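You operate a simulated robot arm through the tools that you are given. There is no shell and no other tool. Be economical: measure what you need, move in short steps, check, and stop when the job is done.

The job below is to be done with a simulated two-armed robot. You get a single attempt, and the scene is never put back.

JOB
Add the flavour jug to the silver bowl, scrape it down, then empty it into the teal handled jug.
Fine: all of the jug; hold the bowl and scrape its wall clean with the teal spatula; hardly any spilt; jug, spatula and bowl put back; hands clear of the hot stream. Set down upright: what you pick out.

It is judged by the outcome, as a careful person would: the job done as asked, and still so three seconds after it is handed in. It fails if anything else is knocked over, pushed out of place, dropped, spilled or broken.

ROBOT AND FRAMES
Two 7-joint arms with two-finger parallel grippers on one trunk, on a base that drives. Base frame: it is fixed to the floor where the robot stands at the start and does not move with it; the origin is under the middle of the robot, x ahead of it, y to its left, z up. Units: cm, rad, N and s.
The left shoulder is at the start at [7, 13.3, 125.1], the right one opposite. Places, roughly: citric jug [100, -100, 100]; grey handled jug [200, -125, 75]; water jug [100, -100, 100]; white bowl [75, 275, 25]; white spatula [125, 275, 100]. Payload 1.57 kg a hand.
The TCP of each hand is the grasp point between the finger pads, 3 cm short of the fingertips. In the tool frame z runs along the fingers and y along their closing line. Largest opening 8 cm; finger width 1.7, thickness 1.2; the body of the gripper, 4 by 8.2 cm, starts 8 cm behind the TCP.
Orientation is that of the tool frame in the base frame, as a unit quaternion [x, y, z, w]. With the fingers straight down and closing along the base's y, the tool's x points along the base's -x, its y along +y and its z along -z.

CONTROLS
- The arms move only by the tool play_rows. It takes "left_increments", "right_increments" or both (then of equal length, played together; a hand with none holds still); each is a list of rows, each a list of 7 numbers: the shift along the tool's x, y, z in units of 30 mm (1.0 is 30 mm), then the turn, a rotation vector about the tool's x, y, z in units of 6 degrees (1.0 is 6 degrees), then the finger opening in cm, from 0 to 8. In form: [[dx, dy, dz, ax, ay, az, hand], ...]. A call has 1 to 8 rows; each row shifts and turns the commanded pose from where the row before left it, along the tool's axes as they then stand. A call with a number of a shift or a turn outside -1 to 1 is refused whole. Rows are played at 5 a second. More than 5 cm and 0.15 rad between two rows, or a gripper value outside its range, and nothing of the call is played. A pose out of reach is approached as far as the arm can. The call stops where the force on the tool passes 40 N (or 10 N more than at its start, if that is more) or the arm is blocked; 0.2 s more then pass. The fingers move at their own pace (about 15.3 cm/s each) and stop on an object; they squeeze with about 21 N. The grip force told is the motor's: it shows also when the fingers shut on nothing. Time passes only in rows, and 0.2 s behind the last, so rows that do not move let the fingers close. It gives the time, the measured TCP pose, the force on the tool (base axes), the opening and the grip force at its end, in the units of the frame above (readings bear some noise), with the torque about the TCP (base axes, N m) and any sound that the robot's microphone picked up.
- Cameras (640 x 400 px; columns grow to the right, rows downward): "scene" is now at [12.91, -4.4, 148.82]; the picture's right is [-0.47, -0.88, 0.00], its down [-0.43, 0.23, -0.87] and it looks along [0.77, -0.41, -0.48] (base axes); focal length 214 px, centre (320, 200). "left" rides on the left gripper at [7.2, 0.7, -12.2] in its tool frame; the picture's right is [-0.09, 1.00, 0.00], its down [-0.84, -0.08, -0.54] and it looks along [-0.54, -0.05, 0.84] (tool axes); focal length 238 px, centre (320, 200). "right" rides on the right gripper at [7.2, -0.7, -12.2] in its tool frame; the picture's right is [0.09, 1.00, 0.00], its down [-0.84, 0.08, -0.54] and it looks along [-0.54, 0.05, 0.84] (tool axes); focal length 238 px, centre (320, 200). There is no depth. A picture from a camera that has moved, and an enlarged one, comes with that camera's place and axes in the base frame and with its lens.
- capture(camera): a new picture of that camera. The clock stands still meanwhile.
- slide_trunk(by): slides the trunk up (or, below 0, down) by that many cm; the arms and the scene camera ride with it, the base frame stays. It gives what a move gives, with no picture.
- steer(legs): drives the robot by 1 to 6 legs, each [ahead, left, turn to the left] in cm, cm and rad, along the robot's own axes; the way and the turn of a leg run together, so that a leg with both is an arc; at most 150 cm and 3.142 rad a leg. The arms and the cameras ride along, it lands a little off, and it stops where it bumps. It gives what a move gives.
- turn_head(pan, tilt): turns the head with the scene camera to pan (to the left, within 1.501 rad either way) and tilt (down, from -0.506 to 1.204), counted from straight ahead of the robot. It gives what a move gives.
- enlarge(camera, box): a new picture of the part [left, top, right, bottom] of that camera's present view, enlarged. The clock stands still meanwhile.
- sign_off(): hands the job in; it is judged then, once.

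Go step by step. Nothing tells you exact positions but the pictures and the camera data: compare them with the known pose of the tool, close in by small moves and look again before you grip or let go. The budget is 120 turns and 108 pictures, counting those below and the enlarged ones. Unless the task says otherwise, let go and move clear before handing in, and close with one line.

The tools are called after ">>>" as a command line: name --argument value ..., lists and objects as JSON in quotes. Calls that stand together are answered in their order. play_rows: Moves the arms, as the interface text tells. Its arguments: {"type":"object","properties":{"left_increments":{"type":"array","items":{"type":"array","items":{"type":"number"}}},"right_increments":{"type":"array","items":{"type":"array","items":{"type":"number"}}}},"required":[]} The other tools are called the same way: slide_trunk (by) slides the trunk up or down; steer (legs) drives the base; turn_head (pan, tilt) turns the head that bears the scene camera; capture (camera) takes a picture; enlarge (camera, box) takes an enlarged picture of a part of a camera's view; sign_off () hands the job in.

At the start:

```text
time_s: 0.0
left_position: [32.51, -5.41, 140.25]
left_tool_rot: [0.0, 1.0, 0.0, 0.0]
left_force: [-0.3, -1.1, -0.3]
left_moment: [-0.01, 0.01, 0.02]
left_opening: 7.99
left_grip_force: 0.0
right_position: [32.6, -44.68, 134.58]
right_tool_rot: [-0.001, 1.0, 0.0, 0.001]
right_force: [-0.2, 0.2, 0.3]
right_moment: [-0.01, 0.0, 0.04]
right_opening: 8.01
right_grip_force: 0.1
trunk travel left (down, up): [-82.5, 11.5]
robot x, y, heading: [0.22, -0.2, 0.003]
head pan, tilt: [-0.487, 0.506]
```

scene: 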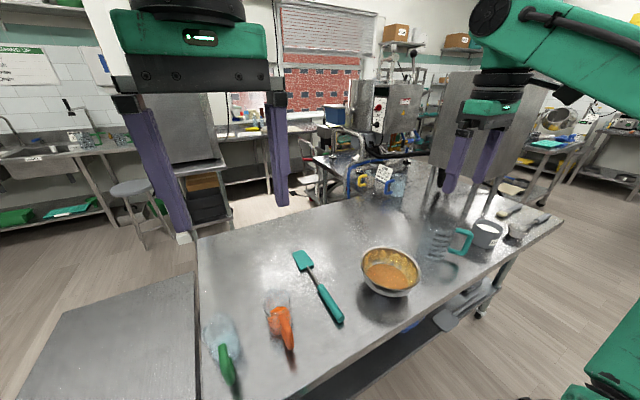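
right: 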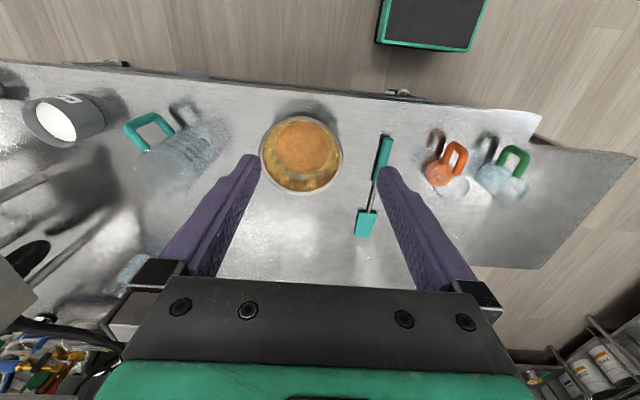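
left: 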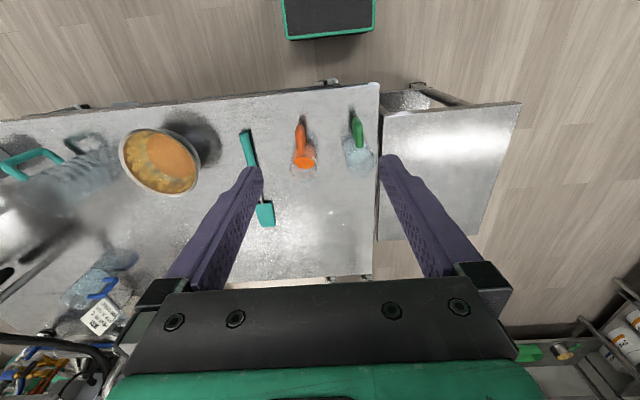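

The work table really lies near z≈92, with the bowl around [46,-48]. I'll look closely at the jugs and the table before moving.

>>> enlarge --camera "scene" --box '[190, 230, 350, 390]'

>>> enlarge --camera "scene" --box '[340, 150, 570, 310]'

>>> enlarge --camera "right" --box '[340, 90, 560, 250]'

>>> enlarge --camera "right" --box '[0, 60, 360, 290]'

```text
2.50 times, centred on (270, 310) of scene
camera zoom: at [12.91, -4.4, 148.82], right [-0.47, -0.88, 0.0], down [-0.43, 0.23, -0.87], along [0.77, -0.41, -0.48], focal length 536 px, centre (445, -75)
```

zoom: 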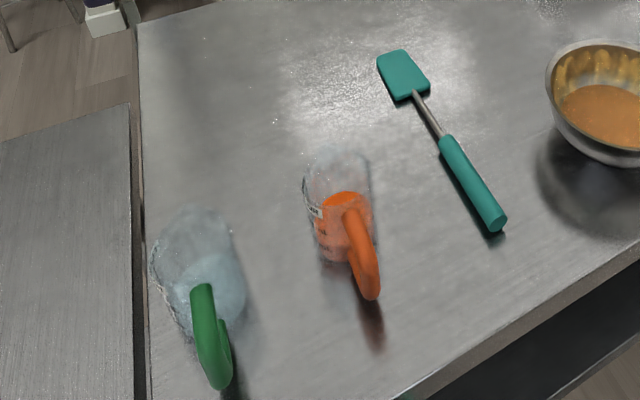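

```text
2.50 times, centred on (455, 230) of scene
camera zoom: at [12.91, -4.4, 148.82], right [-0.47, -0.88, 0.0], down [-0.43, 0.23, -0.87], along [0.77, -0.41, -0.48], focal length 536 px, centre (-18, 125)
```

zoom: 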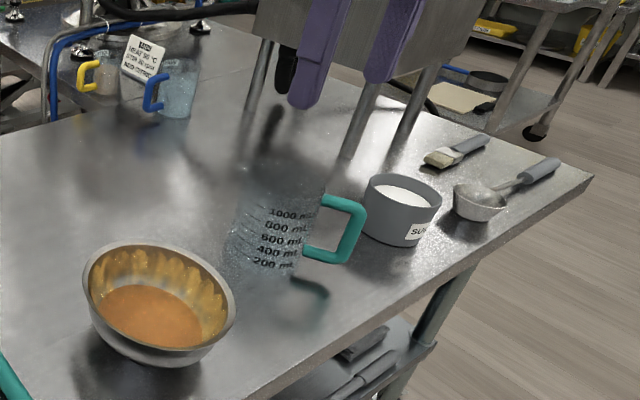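

```text
2.50 times, centred on (450, 170) of right
camera zoom: at [25.34, -45.56, 146.78], right [-0.09, 1.0, 0.0], down [0.84, 0.08, 0.54], along [0.54, 0.05, -0.84], focal length 596 px, centre (-5, 275)
```

zoom: 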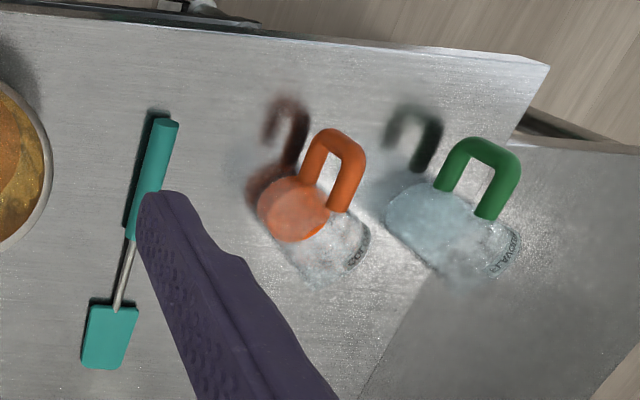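

```text
1.74 times, centred on (180, 175) of right
camera zoom: at [25.34, -45.56, 146.78], right [-0.09, 1.0, 0.0], down [0.84, 0.08, 0.54], along [0.54, 0.05, -0.84], focal length 414 px, centre (564, 244)
```

zoom: 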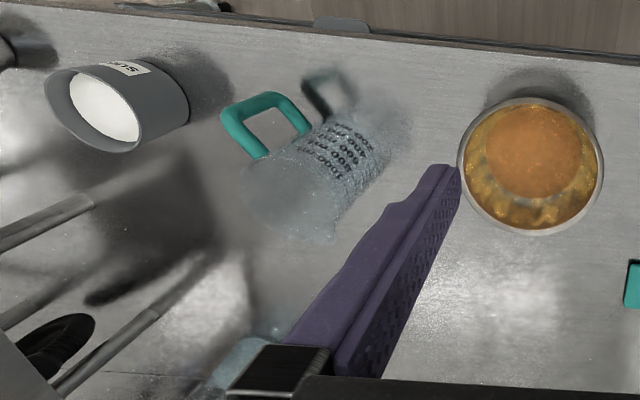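

Two jugs stand on the near side, orange- and green-handled; I need to read their labels.

>>> enlarge --camera "right" --box '[440, 150, 540, 212]'

>>> enlarge --camera "scene" --box '[200, 280, 300, 343]'

>>> enlarge --camera "left" --box '[280, 100, 400, 175]'

>>> enlarge --camera "scene" --box '[350, 155, 430, 205]'

```text
6.40 times, centred on (490, 181) of right
camera zoom: at [25.34, -45.56, 146.78], right [-0.09, 1.0, 0.0], down [0.84, 0.08, 0.54], along [0.54, 0.05, -0.84], focal length 1525 px, centre (-768, 322)
```

zoom: 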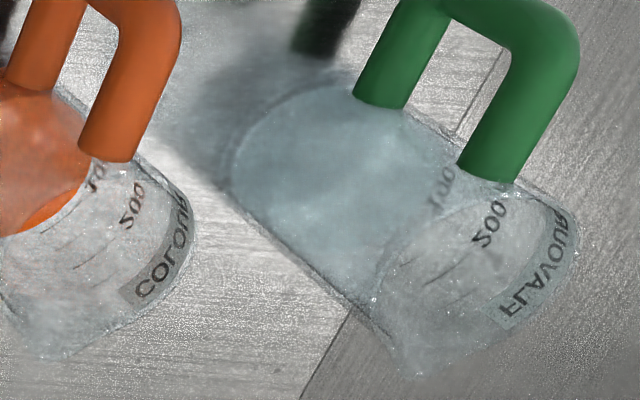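

```text
6.35 times, centred on (250, 312) of scene
camera zoom: at [12.91, -4.4, 148.82], right [-0.47, -0.88, 0.0], down [-0.43, 0.23, -0.87], along [0.77, -0.41, -0.48], focal length 1362 px, centre (764, -508)
```

zoom: 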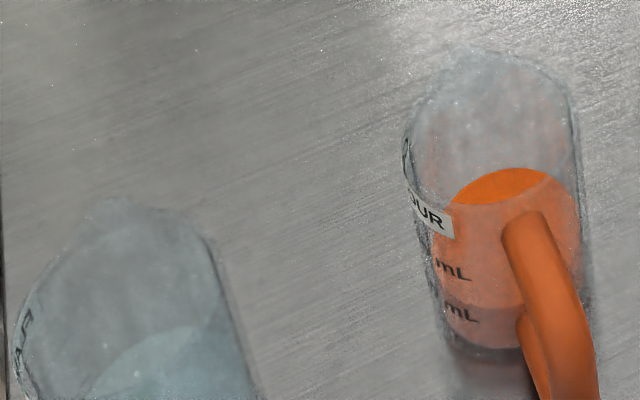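

```text
5.33 times, centred on (340, 138) of left
camera zoom: at [25.32, -4.73, 152.37], right [0.09, 1.0, 0.0], down [0.84, -0.08, 0.54], along [0.54, -0.05, -0.84], focal length 1271 px, centre (213, 533)
```

zoom: 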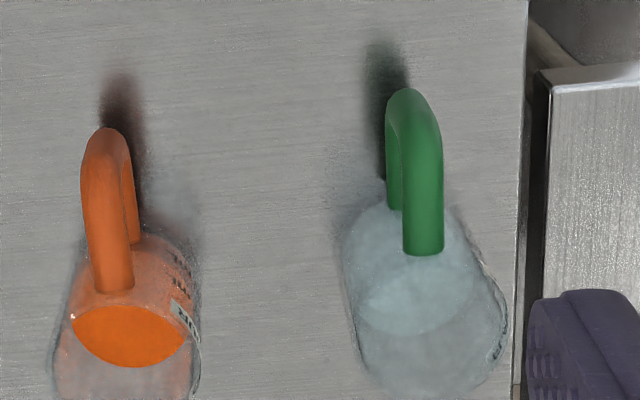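

```text
8.00 times, centred on (390, 180) of scene
camera zoom: at [12.91, -4.4, 148.82], right [-0.47, -0.88, 0.0], down [-0.43, 0.23, -0.87], along [0.77, -0.41, -0.48], focal length 1716 px, centre (-240, 360)
```

zoom: 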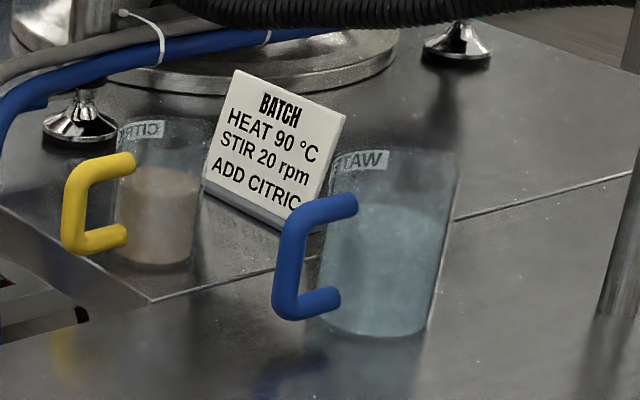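

The green-handled jug is FLAVOUR, standing near [50,3], with its handle toward me around [41,3,93]. The bowl is near [46,-48], the teal jug near [48,-75], the spatula lies along x at y≈-27, and the tabletop is near z≈87. I'll bring the left hand down over the area and check reach.

>>> play_rows --left_increments '[[0, 0.35, 1, 0, 0, 0, 8], [0, 0.35, 1, 0, 0, 0, 8], [0, 0.35, 1, 0, 0, 0, 8], [0, 0.35, 1, 0, 0, 0, 8], [0, 0.35, 1, 0, 0, 0, 8], [0, 0.35, 1, 0, 0, 0, 8], [0, 0.35, 1, 0, 0, 0, 8], [0, 0.35, 1, 0, 0, 0, 8]]'

>>> turn_head --pan -0.1 --tilt 0.9

>>> capture --camera "scene"

```text
time_s: 1.8
left_position: [32.54, 3.01, 116.14]
left_tool_rot: [0.0, 1.0, -0.001, 0.0]
left_force: [0.9, 0.1, -0.1]
left_moment: [0.0, -0.02, -0.01]
left_opening: 8.0
left_grip_force: 0.1
right_position: [32.54, -44.52, 134.55]
right_tool_rot: [-0.001, 1.0, 0.0, 0.0]
right_force: [-0.4, -0.4, -0.5]
right_moment: [-0.02, -0.01, -0.01]
right_opening: 7.99
right_grip_force: 0.0
trunk travel left (down, up): [-82.5, 11.5]
robot x, y, heading: [0.14, 0.66, -0.003]
head pan, tilt: [-0.487, 0.506]
```

```text
time_s: 2.7
left_position: [32.5, 3.0, 116.09]
left_tool_rot: [0.0, 1.0, -0.001, 0.0]
left_force: [0.3, -0.3, 0.0]
left_moment: [0.01, 0.01, 0.03]
left_opening: 8.01
left_grip_force: 0.1
right_position: [32.53, -44.79, 134.49]
right_tool_rot: [0.0, 1.0, 0.0, 0.0]
right_force: [-0.3, -0.7, -0.1]
right_moment: [0.01, 0.01, 0.03]
right_opening: 8.0
right_grip_force: 0.0
trunk travel left (down, up): [-82.5, 11.5]
robot x, y, heading: [-0.1, 0.09, -0.005]
head pan, tilt: [-0.099, 0.901]
```

```text
96 pictures are left
camera scene: at [12.37, -0.93, 145.5], right [-0.1, -0.99, 0.0], down [-0.78, 0.08, -0.62], along [0.62, -0.06, -0.78], focal length 214 px, centre (320, 200)
```

scene: 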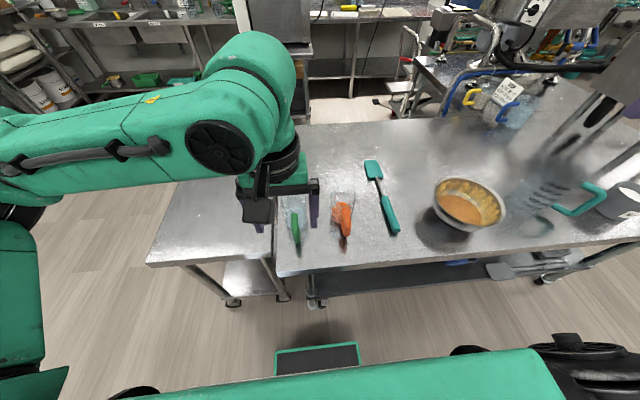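

Reach looks fine. I'll back up 15 cm so the hand can tilt toward the horizontal comfortably, then pitch the left hand.

>>> steer --legs '[[-15, 0, 0]]'

>>> play_rows --left_increments '[[0, 0, 0.3, 0, -1, 0, 8], [0, 0, 0.3, 0, -1, 0, 8], [0, 0, 0.4, 0, -1, 0, 8], [0, 0, 0.4, 0, -1, 0, 8], [0.1, 0, 0.4, 0, -1, 0, 8], [0.2, 0, 0.4, 0, -1, 0, 8], [0.3, 0, 0.4, 0, -1, 0, 8], [0.3, 0, 0.3, 0, -1, 0, 8]]'

```text
time_s: 4.0
left_position: [18.1, 2.89, 115.94]
left_tool_rot: [-0.001, 1.0, 0.0, -0.001]
left_force: [-0.2, -0.4, 0.2]
left_moment: [-0.01, 0.05, -0.01]
left_opening: 8.02
left_grip_force: 0.1
right_position: [18.13, -44.78, 134.44]
right_tool_rot: [-0.002, 1.0, 0.0, -0.002]
right_force: [-0.3, 0.1, 0.0]
right_moment: [-0.01, 0.05, 0.0]
right_opening: 7.99
right_grip_force: 0.0
trunk travel left (down, up): [-82.5, 11.5]
robot x, y, heading: [-14.65, -0.2, 0.001]
head pan, tilt: [-0.099, 0.901]
```

```text
time_s: 5.8
left_position: [23.94, 2.37, 110.17]
left_tool_rot: [0.002, 0.944, -0.001, 0.33]
left_force: [-0.1, 0.7, 0.3]
left_moment: [0.0, 0.02, -0.02]
left_opening: 8.01
left_grip_force: 0.0
left hand out of reach, approached as far as the arm can: row 3, 4, 5, 6, 7, 8
right_position: [17.98, -44.46, 134.61]
right_tool_rot: [-0.002, 1.0, -0.001, -0.001]
right_force: [0.7, 0.5, 0.4]
right_moment: [-0.03, 0.02, -0.02]
right_opening: 7.99
right_grip_force: 0.0
trunk travel left (down, up): [-82.5, 11.5]
robot x, y, heading: [-14.35, 0.17, 0.002]
head pan, tilt: [-0.099, 0.901]
```

The pose was too cramped near the torso. I'll extend forward and then finish the pitch.

>>> play_rows --left_increments '[[-0.78, 0, 0.62, 0, 0, 0, 8], [-0.78, 0, 0.62, 0, 0, 0, 8], [-0.78, 0, 0.62, 0, 0, 0, 8], [0, 0, 0, 0, -1, 0, 8], [0, 0, 0, 0, -1, 0, 8], [0, 0, 0, 0, -0.5, 0, 8]]'

```text
time_s: 7.2
left_position: [32.91, 2.33, 110.37]
left_tool_rot: [-0.001, 0.891, 0.001, 0.454]
left_force: [0.4, -0.5, -0.3]
left_moment: [0.01, 0.02, -0.01]
left_opening: 7.99
left_grip_force: 0.1
right_position: [17.78, -44.76, 134.53]
right_tool_rot: [-0.001, 1.0, 0.001, 0.0]
right_force: [0.1, -0.2, 0.2]
right_moment: [0.02, 0.0, -0.02]
right_opening: 8.01
right_grip_force: 0.0
trunk travel left (down, up): [-82.5, 11.5]
robot x, y, heading: [-14.46, -0.25, 0.003]
head pan, tilt: [-0.099, 0.901]
```

>>> play_rows --left_increments '[[0, 0, 0, 0, -1, 0, 8], [0.87, 0, 0.5, 0, 0, 0, 8], [0.87, 0, 0.5, 0, 0, 0, 8], [0.87, 0, 0.5, 0, 0, 0, 8], [0.87, 0, 0.5, 0, 0, 0, 8], [0.87, 0, 0.5, 0, 0, 0, 8]]'

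>>> capture --camera "left"

>>> enlarge --camera "scene" --box '[180, 160, 420, 310]'

```text
time_s: 8.6
left_position: [32.99, 2.31, 95.32]
left_tool_rot: [-0.001, 0.866, 0.001, 0.5]
left_force: [-0.4, 1.0, -1.0]
left_moment: [0.03, -0.02, 0.03]
left_opening: 7.99
left_grip_force: 0.1
right_position: [17.75, -44.79, 134.53]
right_tool_rot: [-0.002, 1.0, 0.0, 0.0]
right_force: [0.1, 0.6, 0.7]
right_moment: [0.01, 0.01, 0.02]
right_opening: 8.01
right_grip_force: 0.0
trunk travel left (down, up): [-82.5, 11.5]
robot x, y, heading: [-14.91, 0.02, 0.006]
head pan, tilt: [-0.099, 0.901]
```

```text
95 pictures are left
camera left: at [18.83, 2.96, 95.16], right [0.04, 1.0, 0.08], down [-0.05, -0.08, 1.0], along [1.0, -0.05, 0.05], focal length 238 px, centre (320, 200)
```

left: 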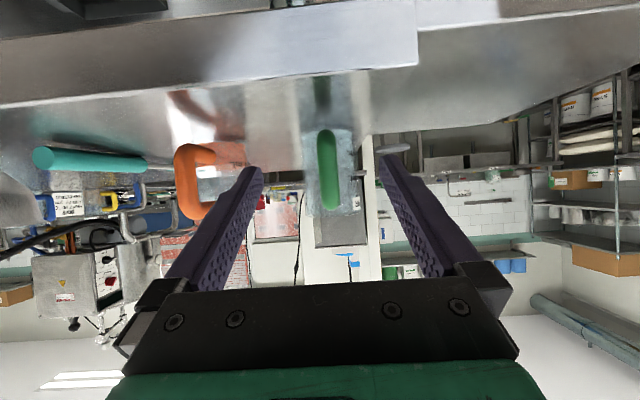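

```text
2.67 times, centred on (300, 235) of scene
camera zoom: at [-2.4, -0.92, 145.5], right [-0.1, -1.0, 0.0], down [-0.78, 0.08, -0.62], along [0.62, -0.06, -0.78], focal length 572 px, centre (373, 107)
```

zoom: 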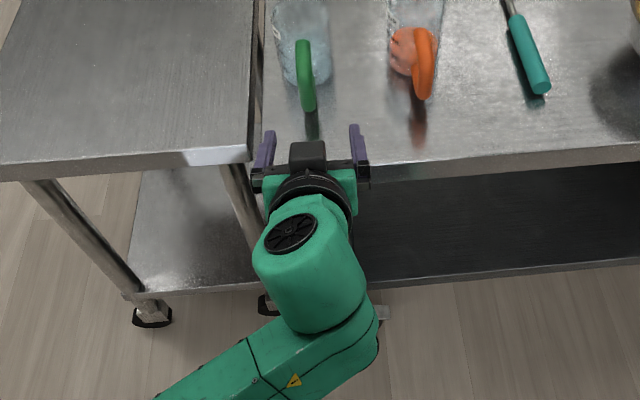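

The handle is centred at about y=2.8, z≈93.5. I'll advance around the handle bar with the fingers open.

>>> play_rows --left_increments '[[-0.27, 0.04, 0.69, 0, 0, 0, 8], [-0.27, 0.04, 0.69, 0, 0, 0, 8], [-0.27, 0.04, 0.69, 0, 0, 0, 8], [-0.27, 0.04, 0.69, 0, 0, 0, 8]]'

>>> capture --camera "left"

>>> enlarge --camera "scene" --box '[240, 140, 400, 240]'

```text
time_s: 9.6
left_position: [41.81, 2.69, 93.94]
left_tool_rot: [-0.001, 0.867, 0.001, 0.498]
left_force: [0.3, 0.0, -0.1]
left_moment: [0.01, -0.02, -0.02]
left_opening: 8.0
left_grip_force: 0.0
right_position: [17.96, -44.8, 134.57]
right_tool_rot: [-0.002, 1.0, 0.0, -0.001]
right_force: [0.0, -0.3, 0.2]
right_moment: [0.02, -0.01, -0.02]
right_opening: 8.02
right_grip_force: 0.1
trunk travel left (down, up): [-82.5, 11.5]
robot x, y, heading: [-14.85, -0.06, -0.007]
head pan, tilt: [-0.099, 0.901]
```

```text
93 pictures are left
camera left: at [27.66, 3.41, 93.69], right [0.04, 1.0, 0.08], down [-0.05, -0.08, 1.0], along [1.0, -0.05, 0.05], focal length 238 px, centre (320, 200)
```

left: 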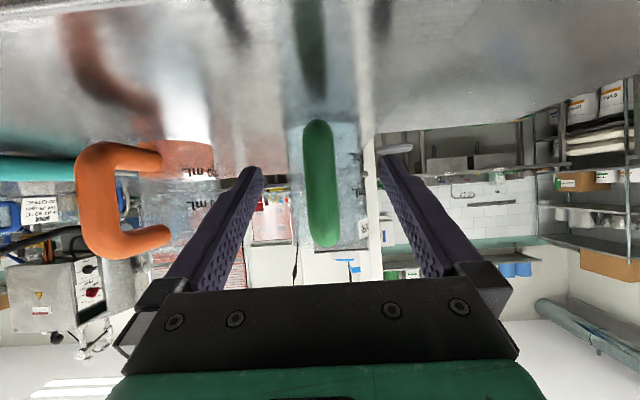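

```text
4.00 times, centred on (320, 190) of scene
camera zoom: at [-2.28, -0.94, 145.48], right [-0.1, -1.0, 0.0], down [-0.78, 0.08, -0.62], along [0.62, -0.06, -0.78], focal length 858 px, centre (320, 240)
```

zoom: 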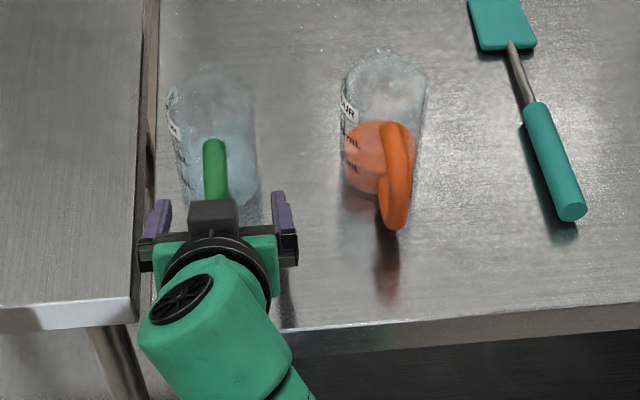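

The handle sits centred between the fingers; I'll close and lift a touch to test the grip.

>>> play_rows --left_increments '[[0, 0, 0, 0, 0, 0, 1], [0, 0, 0, 0, 0, 0, 0], [0, 0, 0, 0, 0, 0, 0], [-0.3, 0, -0.17, 0, 0, 0, 0], [-0.3, 0, -0.17, 0, 0, 0, 0], [-0.29, 0, -0.17, 0, 0, 0, 0]]'

>>> capture --camera "left"

>>> enlarge --camera "scene" --box '[240, 140, 400, 240]'

```text
time_s: 11.0
left_position: [41.63, 2.72, 97.09]
left_tool_rot: [-0.001, 0.867, 0.001, 0.499]
left_force: [-0.3, 0.9, -2.6]
left_moment: [0.01, 0.09, -0.01]
left_opening: 1.62
left_grip_force: 21.0
right_position: [17.86, -44.7, 134.55]
right_tool_rot: [-0.002, 1.0, 0.0, 0.0]
right_force: [0.4, 0.4, -0.8]
right_moment: [0.01, -0.04, 0.0]
right_opening: 8.01
right_grip_force: 0.1
trunk travel left (down, up): [-82.5, 11.5]
robot x, y, heading: [-14.84, 0.37, 0.007]
head pan, tilt: [-0.099, 0.901]
```

```text
91 pictures are left
camera left: at [27.54, 3.34, 96.86], right [0.04, 1.0, 0.08], down [-0.05, -0.08, 1.0], along [1.0, -0.05, 0.05], focal length 238 px, centre (320, 200)
```

left: 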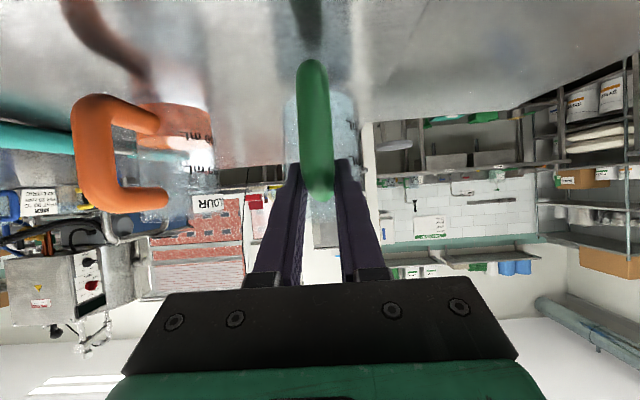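

```text
4.00 times, centred on (320, 190) of scene
camera zoom: at [-2.3, -0.89, 145.48], right [-0.1, -1.0, 0.0], down [-0.78, 0.08, -0.62], along [0.62, -0.06, -0.78], focal length 858 px, centre (320, 240)
```

zoom: 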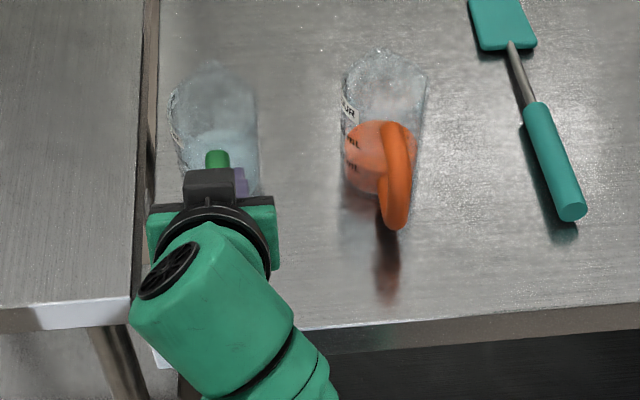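

The handle appears to have slid through the fingers; looking closer before going on.

>>> enlarge --camera "left" --box '[240, 40, 400, 220]'

>>> capture --camera "right"

```text
2.22 times, centred on (320, 130) of left
camera zoom: at [27.54, 3.34, 96.86], right [0.04, 1.0, 0.08], down [-0.05, -0.08, 1.0], along [1.0, -0.05, 0.05], focal length 530 px, centre (320, 356)
```

zoom: 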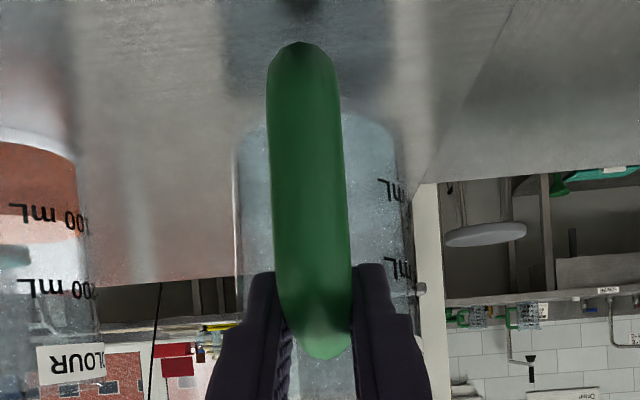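

```text
88 pictures are left
camera right: at [10.73, -45.53, 146.75], right [-0.1, 1.0, 0.0], down [0.84, 0.08, 0.54], along [0.54, 0.05, -0.84], focal length 238 px, centre (320, 200)
```

right: 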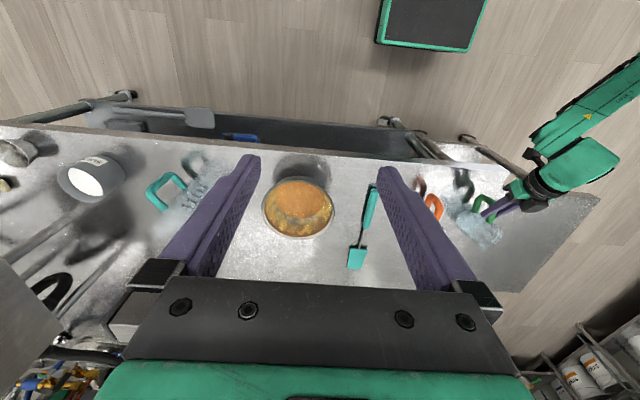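

>>> enlarge --camera "right" --box '[410, 160, 570, 260]'

```text
4.00 times, centred on (490, 210) of right
camera zoom: at [10.73, -45.53, 146.75], right [-0.1, 1.0, 0.0], down [0.84, 0.08, 0.54], along [0.54, 0.05, -0.84], focal length 953 px, centre (-360, 160)
```

zoom: 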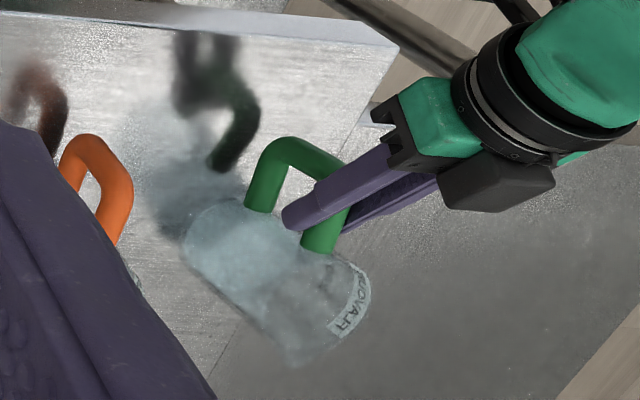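

The jug stayed down while the fingers slid up the handle. I'll open, go back down a little deeper and lower, and regrip with a longer squeeze.

>>> play_rows --left_increments '[[0, 0, 0, 0, 0, 0, 4], [0.3, 0, 0.17, 0, 0, 0, 4], [0.3, 0, 0.17, 0, 0, 0, 4], [0.3, 0, 0.17, 0, 0, 0, 4], [0.05, 0, 0.09, 0, 0, 0, 4]]'

>>> capture --camera "left"

```text
time_s: 12.2
left_position: [42.0, 2.64, 93.66]
left_tool_rot: [-0.001, 0.866, 0.0, 0.5]
left_force: [0.1, -0.2, 1.1]
left_moment: [-0.01, -0.01, 0.01]
left_opening: 4.0
left_grip_force: 0.0
right_position: [17.9, -44.78, 134.6]
right_tool_rot: [-0.001, 1.0, 0.0, 0.001]
right_force: [-0.2, 0.5, 0.3]
right_moment: [0.02, 0.01, -0.02]
right_opening: 8.02
right_grip_force: 0.0
trunk travel left (down, up): [-82.5, 11.5]
robot x, y, heading: [-14.86, -0.1, -0.001]
head pan, tilt: [-0.099, 0.901]
```

```text
86 pictures are left
camera left: at [27.75, 3.36, 93.45], right [0.04, 1.0, 0.08], down [-0.05, -0.08, 1.0], along [1.0, -0.05, 0.05], focal length 238 px, centre (320, 200)
```

left: 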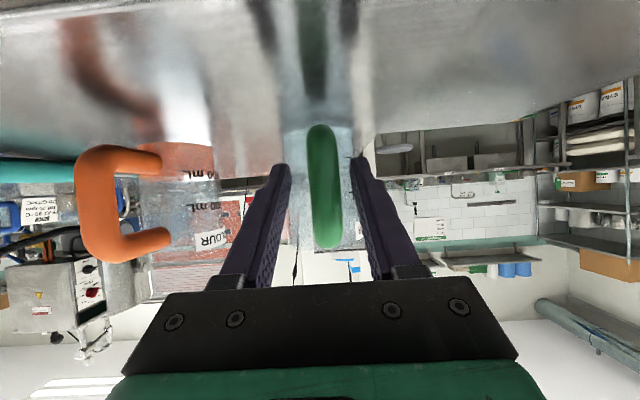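

The jug is back exactly where it stood; my grip lacked moment resistance. I'll regrip along the handle's horizontal top bar with the fingers nearly level, so the pads run along it.

>>> play_rows --left_increments '[[0.2, 0, -0.91, 0, 0, 0, 4], [0.2, 0, -0.91, 0, 0, 0, 4], [0.2, 0, -0.91, 0, 0, 0, 4], [0, 0, 0, 0, -1, 0, 4], [0, 0, 0, 0, -1, 0, 4], [0, 0, 0, 0, -1, 0, 4], [0, 0, 0, 0, -0.33, 0, 4]]'

>>> capture --camera "left"

```text
time_s: 13.8
left_position: [34.0, 2.83, 96.23]
left_tool_rot: [-0.001, 0.766, 0.0, 0.643]
left_force: [0.2, 0.0, -0.1]
left_moment: [0.0, 0.0, -0.03]
left_opening: 4.0
left_grip_force: 0.0
right_position: [17.85, -44.61, 134.52]
right_tool_rot: [-0.002, 1.0, 0.0, -0.001]
right_force: [-0.3, 0.4, -0.3]
right_moment: [0.0, 0.03, -0.04]
right_opening: 8.0
right_grip_force: 0.1
trunk travel left (down, up): [-82.5, 11.5]
robot x, y, heading: [-14.71, 0.44, 0.002]
head pan, tilt: [-0.099, 0.901]
```

```text
85 pictures are left
camera left: at [20.63, 3.54, 91.15], right [0.01, 1.0, 0.09], down [-0.39, -0.08, 0.92], along [0.92, -0.05, 0.39], focal length 238 px, centre (320, 200)
```

left: 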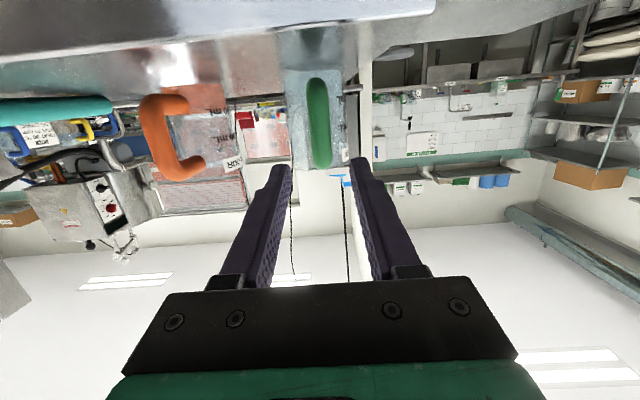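

>>> play_rows --left_increments '[[-0.11, 0, 0.725, 0, 0, 0, 4], [-0.11, 0, 0.725, 0, 0, 0, 4], [-0.11, 0, 0.725, 0, 0, 0, 4], [-0.11, 0, 0.725, 0, 0, 0, 4]]'

>>> enlarge --camera "right" --box '[410, 160, 570, 260]'

>>> capture --camera "left"

```text
time_s: 14.8
left_position: [42.91, 2.6, 95.82]
left_tool_rot: [-0.001, 0.767, 0.001, 0.642]
left_force: [0.6, 0.1, -0.1]
left_moment: [-0.01, 0.03, 0.0]
left_opening: 4.0
left_grip_force: 0.1
right_position: [18.05, -44.76, 134.48]
right_tool_rot: [-0.001, 1.0, 0.0, 0.0]
right_force: [0.2, 0.2, -0.3]
right_moment: [0.02, 0.04, 0.0]
right_opening: 8.01
right_grip_force: 0.1
trunk travel left (down, up): [-82.5, 11.5]
robot x, y, heading: [-14.5, 0.08, -0.001]
head pan, tilt: [-0.099, 0.901]
```

```text
4.00 times, centred on (490, 210) of right
camera zoom: at [10.78, -45.55, 146.74], right [-0.1, 1.0, 0.0], down [0.84, 0.08, 0.54], along [0.54, 0.05, -0.84], focal length 953 px, centre (-360, 160)
```

zoom: 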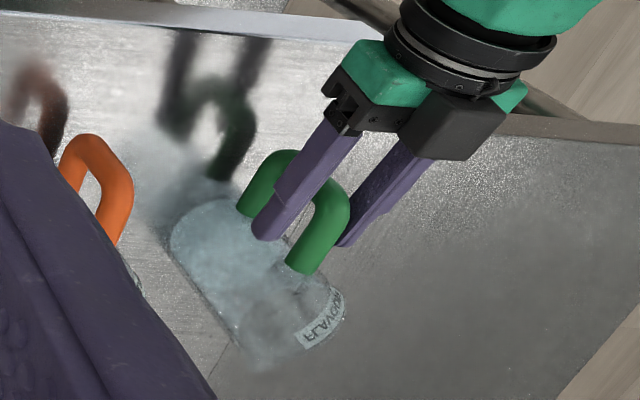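

```text
83 pictures are left
camera left: at [29.6, 3.37, 90.77], right [0.01, 1.0, 0.09], down [-0.39, -0.08, 0.92], along [0.92, -0.05, 0.38], focal length 238 px, centre (320, 200)
```

left: 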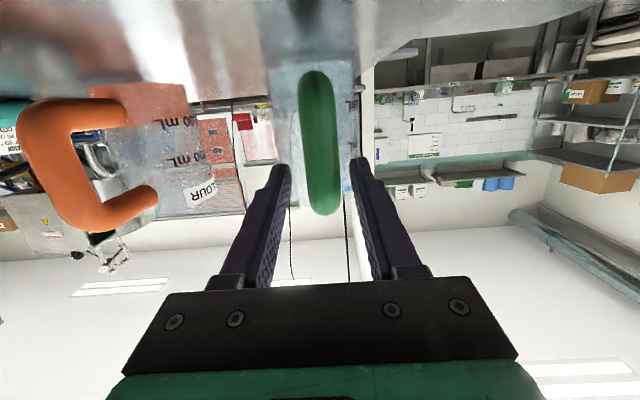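

The pads now straddle the top bar lengthwise. I'll close, squeeze, and lift 2 cm slowly.

>>> play_rows --left_increments '[[0, 0, 0, 0, 0, 0, 0], [0, 0, 0, 0, 0, 0, 0], [0, 0, 0, 0, 0, 0, 0], [-0.16, 0, -0.03, 0, 0, 0, 0], [-0.16, 0, -0.03, 0, 0, 0, 0], [-0.16, 0, -0.03, 0, 0, 0, 0], [-0.16, 0, -0.03, 0, 0, 0, 0]]'

>>> enlarge --camera "right" --box '[410, 160, 570, 260]'

>>> capture --camera "left"

```text
time_s: 16.4
left_position: [42.67, 2.76, 97.72]
left_tool_rot: [0.0, 0.767, 0.0, 0.642]
left_force: [0.1, -0.5, -1.1]
left_moment: [-0.01, 0.13, 0.01]
left_opening: 1.84
left_grip_force: 21.1
right_position: [17.92, -44.72, 134.67]
right_tool_rot: [-0.002, 1.0, 0.0, 0.001]
right_force: [0.1, -0.4, 0.1]
right_moment: [0.01, 0.01, 0.02]
right_opening: 7.99
right_grip_force: 0.1
trunk travel left (down, up): [-82.5, 11.5]
robot x, y, heading: [-14.61, 0.31, 0.005]
head pan, tilt: [-0.099, 0.901]
```

```text
4.00 times, centred on (490, 210) of right
camera zoom: at [10.68, -45.54, 146.76], right [-0.1, 1.0, 0.0], down [0.84, 0.08, 0.54], along [0.54, 0.05, -0.84], focal length 953 px, centre (-360, 160)
```

zoom: 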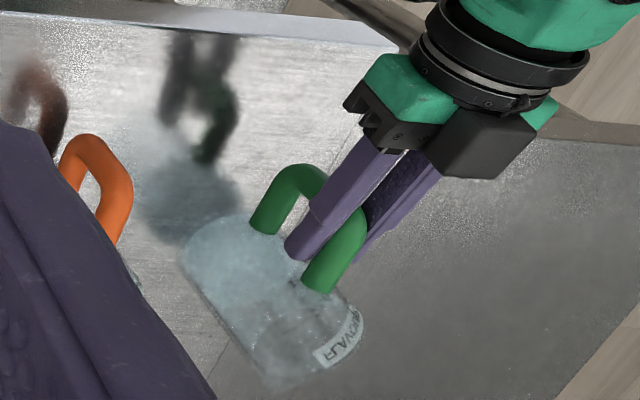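

```text
81 pictures are left
camera left: at [29.47, 3.42, 92.8], right [0.01, 1.0, 0.09], down [-0.39, -0.08, 0.92], along [0.92, -0.05, 0.38], focal length 238 px, centre (320, 200)
```

left: 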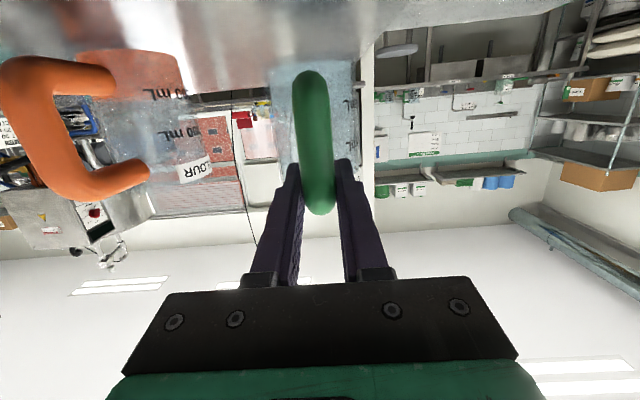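

The jug is now held firmly and level. I'll lift it to about z=112 and drive sideways to the bowl.

>>> play_rows --left_increments '[[-0.985, 0, -0.17, 0, 0, 0, 0], [-0.985, 0, -0.17, 0, 0, 0, 0], [-0.985, 0, -0.17, 0, 0, 0, 0], [-0.985, 0, -0.17, 0, 0, 0, 0], [-0.985, 0, -0.17, 0, 0, 0, 0]]'

>>> steer --legs '[[0, -22, 0], [0, -23, 0]]'

>>> turn_head --pan 0.0 --tilt 0.7

>>> capture --camera "scene"

>>> capture --camera "left"

```text
time_s: 17.7
left_position: [42.74, 5.63, 109.76]
left_tool_rot: [0.038, 0.769, 0.063, 0.635]
left_force: [0.4, 0.0, -1.5]
left_moment: [-0.01, 0.11, -0.03]
left_opening: 1.84
left_grip_force: 20.8
right_position: [17.87, -44.71, 134.5]
right_tool_rot: [-0.001, 1.0, 0.0, 0.0]
right_force: [0.2, 0.1, -0.4]
right_moment: [-0.01, 0.0, -0.01]
right_opening: 8.01
right_grip_force: 0.0
trunk travel left (down, up): [-82.5, 11.5]
robot x, y, heading: [-15.54, -0.38, 0.003]
head pan, tilt: [-0.099, 0.901]
stopped in row 5 (left hand): the arm was blocked; the commanded pose is now the measured one
```

```text
time_s: 20.8
left_position: [42.97, -39.31, 109.83]
left_tool_rot: [0.037, 0.769, 0.063, 0.634]
left_force: [0.2, 0.5, -1.2]
left_moment: [0.01, 0.12, 0.0]
left_opening: 1.82
left_grip_force: 21.4
right_position: [18.23, -89.64, 134.73]
right_tool_rot: [-0.003, 1.0, 0.0, -0.001]
right_force: [-0.2, -0.5, 1.0]
right_moment: [0.03, -0.01, 0.03]
right_opening: 8.02
right_grip_force: 0.1
trunk travel left (down, up): [-82.5, 11.5]
robot x, y, heading: [-14.39, -45.17, 0.002]
head pan, tilt: [-0.099, 0.901]
```

```text
time_s: 21.5
left_position: [42.98, -39.54, 109.75]
left_tool_rot: [0.039, 0.769, 0.064, 0.635]
left_force: [0.1, -0.1, -2.3]
left_moment: [0.01, 0.08, 0.03]
left_opening: 1.84
left_grip_force: 21.2
right_position: [18.13, -89.93, 134.41]
right_tool_rot: [-0.003, 1.0, 0.0, 0.001]
right_force: [0.2, -0.8, -0.8]
right_moment: [0.01, 0.02, 0.01]
right_opening: 8.01
right_grip_force: 0.1
trunk travel left (down, up): [-82.5, 11.5]
robot x, y, heading: [-14.73, -45.2, -0.001]
head pan, tilt: [0.0, 0.7]
```

```text
80 pictures are left
camera scene: at [-1.14, -45.49, 147.1], right [0.0, -1.0, 0.0], down [-0.64, 0.0, -0.76], along [0.76, 0.0, -0.64], focal length 214 px, centre (320, 200)
```

scene: 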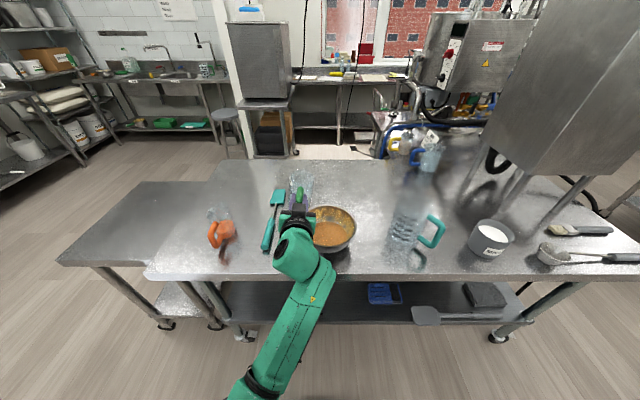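

```text
79 pictures are left
camera left: at [29.61, -38.46, 105.06], right [-0.01, 0.97, 0.24], down [-0.37, -0.22, 0.9], along [0.93, -0.08, 0.36], focal length 238 px, centre (320, 200)
```

left: 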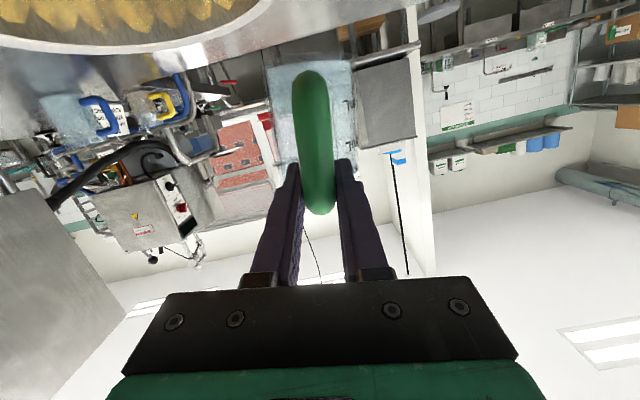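

The jug is over the table beside the bowl (bowl centre ≈[46.7,-48.5], rim z≈96). I'll shift it to the pour position and start the roll well below spilling angle to test the wrist.

>>> play_rows --left_increments '[[0.36, -0.71, -0.34, 0, 0, 0, 0], [0.36, -0.71, -0.34, 0, 0, 0, 0], [0.36, -0.71, -0.34, 0, 0, 0, 0], [0, 0, 0, 0, 0, 1, 0], [0, 0, 0, 0, 0, 1, 0], [0, 0, 0, 0, 0, 1, 0], [0, 0, 0, 0, 0, 1, 0]]'

>>> enlarge --camera "scene" --box '[240, 160, 400, 260]'

>>> capture --camera "left"

```text
time_s: 23.1
left_position: [39.34, -44.34, 105.08]
left_tool_rot: [0.213, 0.74, 0.214, 0.601]
left_force: [-0.3, 0.9, -2.1]
left_moment: [-0.02, 0.07, 0.01]
left_opening: 1.82
left_grip_force: 21.3
right_position: [18.13, -89.99, 134.6]
right_tool_rot: [-0.003, 1.0, -0.001, 0.0]
right_force: [0.2, 0.5, 0.9]
right_moment: [-0.05, -0.01, -0.01]
right_opening: 8.0
right_grip_force: 0.0
trunk travel left (down, up): [-82.5, 11.5]
robot x, y, heading: [-14.52, -45.37, 0.001]
head pan, tilt: [0.0, 0.7]
```

```text
4.00 times, centred on (320, 210) of scene
camera zoom: at [-1.14, -45.42, 147.1], right [0.0, -1.0, 0.0], down [-0.64, 0.0, -0.76], along [0.76, 0.0, -0.64], focal length 858 px, centre (320, 160)
```

zoom: 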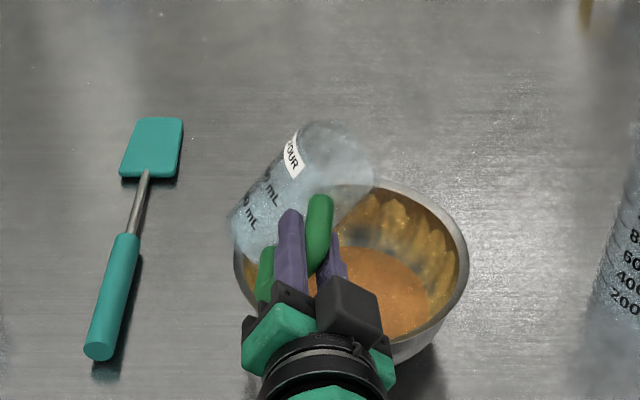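

```text
77 pictures are left
camera left: at [26.16, -40.5, 101.93], right [0.07, 0.76, 0.64], down [-0.38, -0.57, 0.72], along [0.92, -0.3, 0.25], focal length 238 px, centre (320, 200)
```

left: 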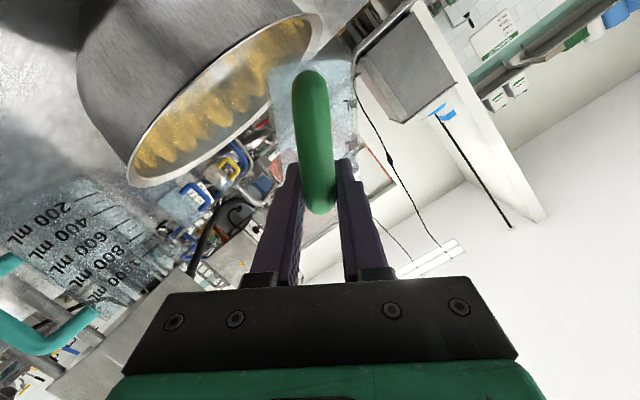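

The lip is over the bowl's interior. Continuing the roll gradually.

>>> play_rows --left_increments '[[0, 0, 0, 0, 0, 0.8, 0], [0, 0, 0, 0, 0, 0.8, 0], [0, 0, 0, 0, 0, 0.8, 0], [0, 0, 0, 0, 0, 0.7, 0], [0, 0, 0, 0, 0, 0.7, 0], [0, 0, 0, 0, 0, 0.7, 0], [0, 0, 0, 0, 0, 0.7, 0], [0, 0, 0, 0, 0, 0.7, 0]]'

>>> enlarge --camera "scene" --box '[240, 160, 400, 260]'

```text
time_s: 24.9
left_position: [39.63, -45.58, 106.49]
left_tool_rot: [0.414, 0.649, 0.37, 0.52]
left_force: [0.2, -0.2, -1.6]
left_moment: [-0.02, 0.09, 0.01]
left_opening: 1.85
left_grip_force: 20.7
right_position: [18.12, -89.96, 134.52]
right_tool_rot: [-0.003, 1.0, 0.0, 0.0]
right_force: [-0.3, -0.1, 0.0]
right_moment: [0.01, -0.01, 0.01]
right_opening: 8.01
right_grip_force: 0.1
trunk travel left (down, up): [-82.5, 11.5]
robot x, y, heading: [-14.38, -44.91, 0.003]
head pan, tilt: [0.0, 0.7]
```

```text
4.00 times, centred on (320, 210) of scene
camera zoom: at [-1.14, -45.42, 147.1], right [0.0, -1.0, 0.0], down [-0.64, 0.0, -0.76], along [0.76, 0.0, -0.64], focal length 858 px, centre (320, 160)
```

zoom: 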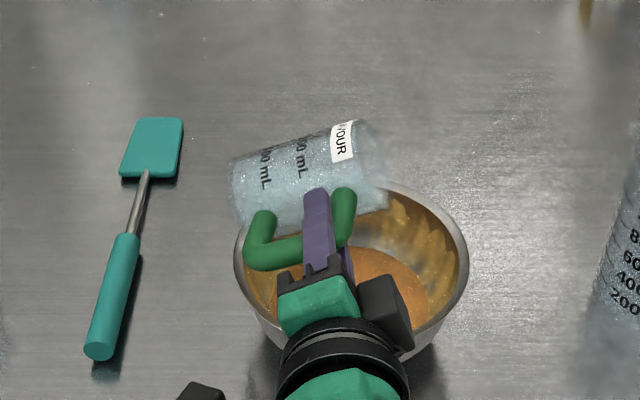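

>>> play_rows --left_increments '[[0, 0, 0, 0, 0, 0.6, 0], [0, 0, 0, 0, 0, 0.6, 0], [0, 0, 0, 0, 0, 0.6, 0], [0, 0, 0, 0, 0, 0.6, 0], [0, 0, 0, 0, 0, 0.6, 0], [0, 0, 0, 0, 0, 0.6, 0], [0, 0, 0, 0, 0, 0.6, 0], [0, 0, 0, 0, 0, 0.6, 0]]'

>>> enlarge --camera "scene" --box '[240, 160, 400, 260]'

```text
time_s: 26.7
left_position: [39.42, -45.56, 106.32]
left_tool_rot: [0.562, 0.526, 0.488, 0.412]
left_force: [0.1, 0.5, -0.5]
left_moment: [-0.03, 0.05, -0.04]
left_opening: 1.81
left_grip_force: 21.2
right_position: [18.1, -90.0, 134.46]
right_tool_rot: [-0.002, 1.0, 0.0, 0.001]
right_force: [-0.8, -0.1, 0.1]
right_moment: [-0.01, 0.0, -0.01]
right_opening: 7.99
right_grip_force: 0.0
trunk travel left (down, up): [-82.5, 11.5]
robot x, y, heading: [-14.43, -45.28, 0.002]
head pan, tilt: [0.0, 0.7]
```

```text
4.00 times, centred on (320, 210) of scene
camera zoom: at [-1.16, -45.42, 147.11], right [0.0, -1.0, 0.0], down [-0.64, 0.0, -0.76], along [0.76, 0.0, -0.64], focal length 858 px, centre (320, 160)
```

zoom: 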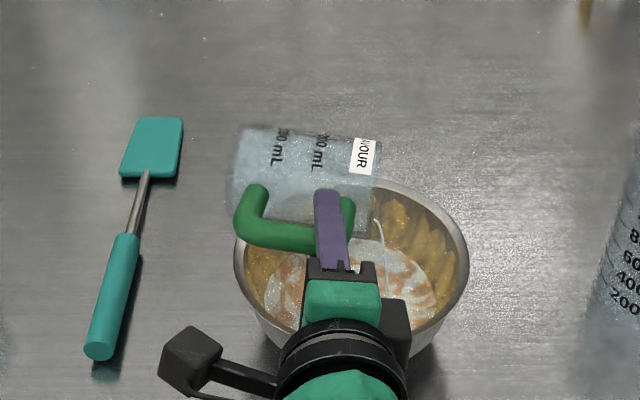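

The flavour is going cleanly into the bowl. I'll tip further to drain it fully.

>>> play_rows --left_increments '[[0, 0, 0, 0, 0, 0.8, 0], [0, 0, 0, 0, 0, 0.8, 0], [0, 0, 0, 0, 0, 0.8, 0], [0, 0, 0, 0, 0, 0.8, 0], [0, 0, 0, 0, 0, 0.8, 0], [0, 0, 0, 0, 0, 0.8, 0], [0, 0, 0, 0, 0, 0.8, 0], [0, 0, 0, 0, 0, 0.8, 0]]'

>>> play_rows --left_increments '[[0, 0, 0, 0, 0, 0, 0], [0, 0, 0, 0, 0, 0, 0], [0, 0, 0, 0, 0, 0, 0], [0, 0, 0, 0, 0, 0, 0], [0, 0, 0, 0, 0, 0, 0], [0, 0, 0, 0, 0, 0, 0]]'

>>> enlarge --camera "scene" --box '[240, 160, 400, 260]'

```text
time_s: 28.5
left_position: [39.58, -45.59, 106.31]
left_tool_rot: [0.704, 0.311, 0.596, 0.228]
left_force: [-0.1, 0.0, -0.9]
left_moment: [-0.02, 0.04, -0.04]
left_opening: 1.79
left_grip_force: 21.5
right_position: [18.11, -90.02, 134.58]
right_tool_rot: [-0.003, 1.0, 0.0, 0.0]
right_force: [-1.2, -0.1, 0.0]
right_moment: [0.03, -0.01, -0.02]
right_opening: 8.0
right_grip_force: 0.0
trunk travel left (down, up): [-82.5, 11.5]
robot x, y, heading: [-14.66, -45.49, -0.002]
head pan, tilt: [0.0, 0.7]
```

```text
time_s: 29.9
left_position: [39.51, -45.61, 106.27]
left_tool_rot: [0.704, 0.313, 0.596, 0.229]
left_force: [-0.4, 0.2, -0.3]
left_moment: [-0.04, 0.02, 0.0]
left_opening: 1.82
left_grip_force: 21.4
right_position: [18.11, -89.87, 134.51]
right_tool_rot: [-0.003, 1.0, 0.0, 0.0]
right_force: [0.1, 0.3, 0.1]
right_moment: [0.01, 0.02, -0.01]
right_opening: 8.02
right_grip_force: 0.0
trunk travel left (down, up): [-82.5, 11.5]
robot x, y, heading: [-14.7, -45.09, -0.001]
head pan, tilt: [0.0, 0.7]
```

```text
4.00 times, centred on (320, 210) of scene
camera zoom: at [-1.16, -45.42, 147.11], right [0.0, -1.0, 0.0], down [-0.64, 0.0, -0.76], along [0.76, 0.0, -0.64], focal length 858 px, centre (320, 160)
```

zoom: 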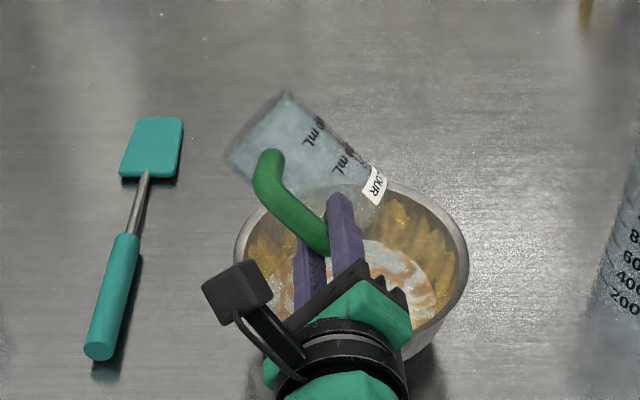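

>>> play_rows --left_increments '[[0, 0, 0, 0, 0, 0.8, 0], [0, 0, 0, 0, 0, 0.8, 0], [0, 0, 0, 0, 0, 0, 0], [0, 0, 0, 0, 0, 0, 0], [0, 0, 0, 0, 0, 0, 0], [0, 0, 0, 0, 0, 0, 0], [0, 0, 0, 0, 0, 0, 0]]'

>>> enlarge --camera "scene" --box '[285, 175, 365, 225]'

```text
time_s: 31.5
left_position: [39.5, -45.57, 106.29]
left_tool_rot: [0.728, 0.252, 0.613, 0.178]
left_force: [0.2, -0.3, -0.4]
left_moment: [-0.03, 0.05, 0.02]
left_opening: 1.82
left_grip_force: 20.6
right_position: [18.2, -89.91, 134.56]
right_tool_rot: [-0.003, 1.0, -0.001, 0.0]
right_force: [0.1, 0.0, -0.6]
right_moment: [0.02, 0.01, -0.02]
right_opening: 8.01
right_grip_force: 0.2
trunk travel left (down, up): [-82.5, 11.5]
robot x, y, heading: [-14.46, -45.29, 0.007]
head pan, tilt: [0.0, 0.7]
```

```text
8.00 times, centred on (325, 200) of scene
camera zoom: at [-1.16, -45.42, 147.11], right [0.0, -1.0, 0.0], down [-0.64, 0.0, -0.76], along [0.76, 0.0, -0.64], focal length 1716 px, centre (280, 200)
```

zoom: 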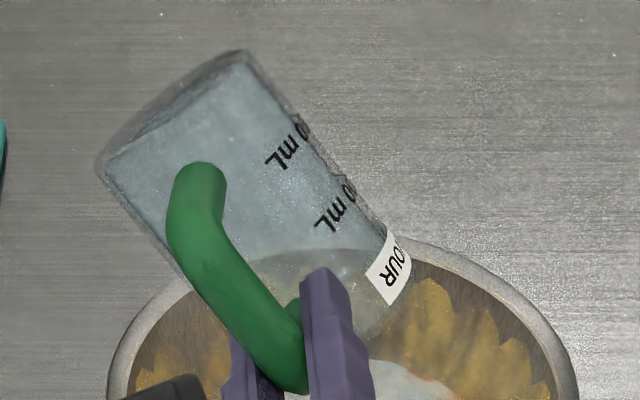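

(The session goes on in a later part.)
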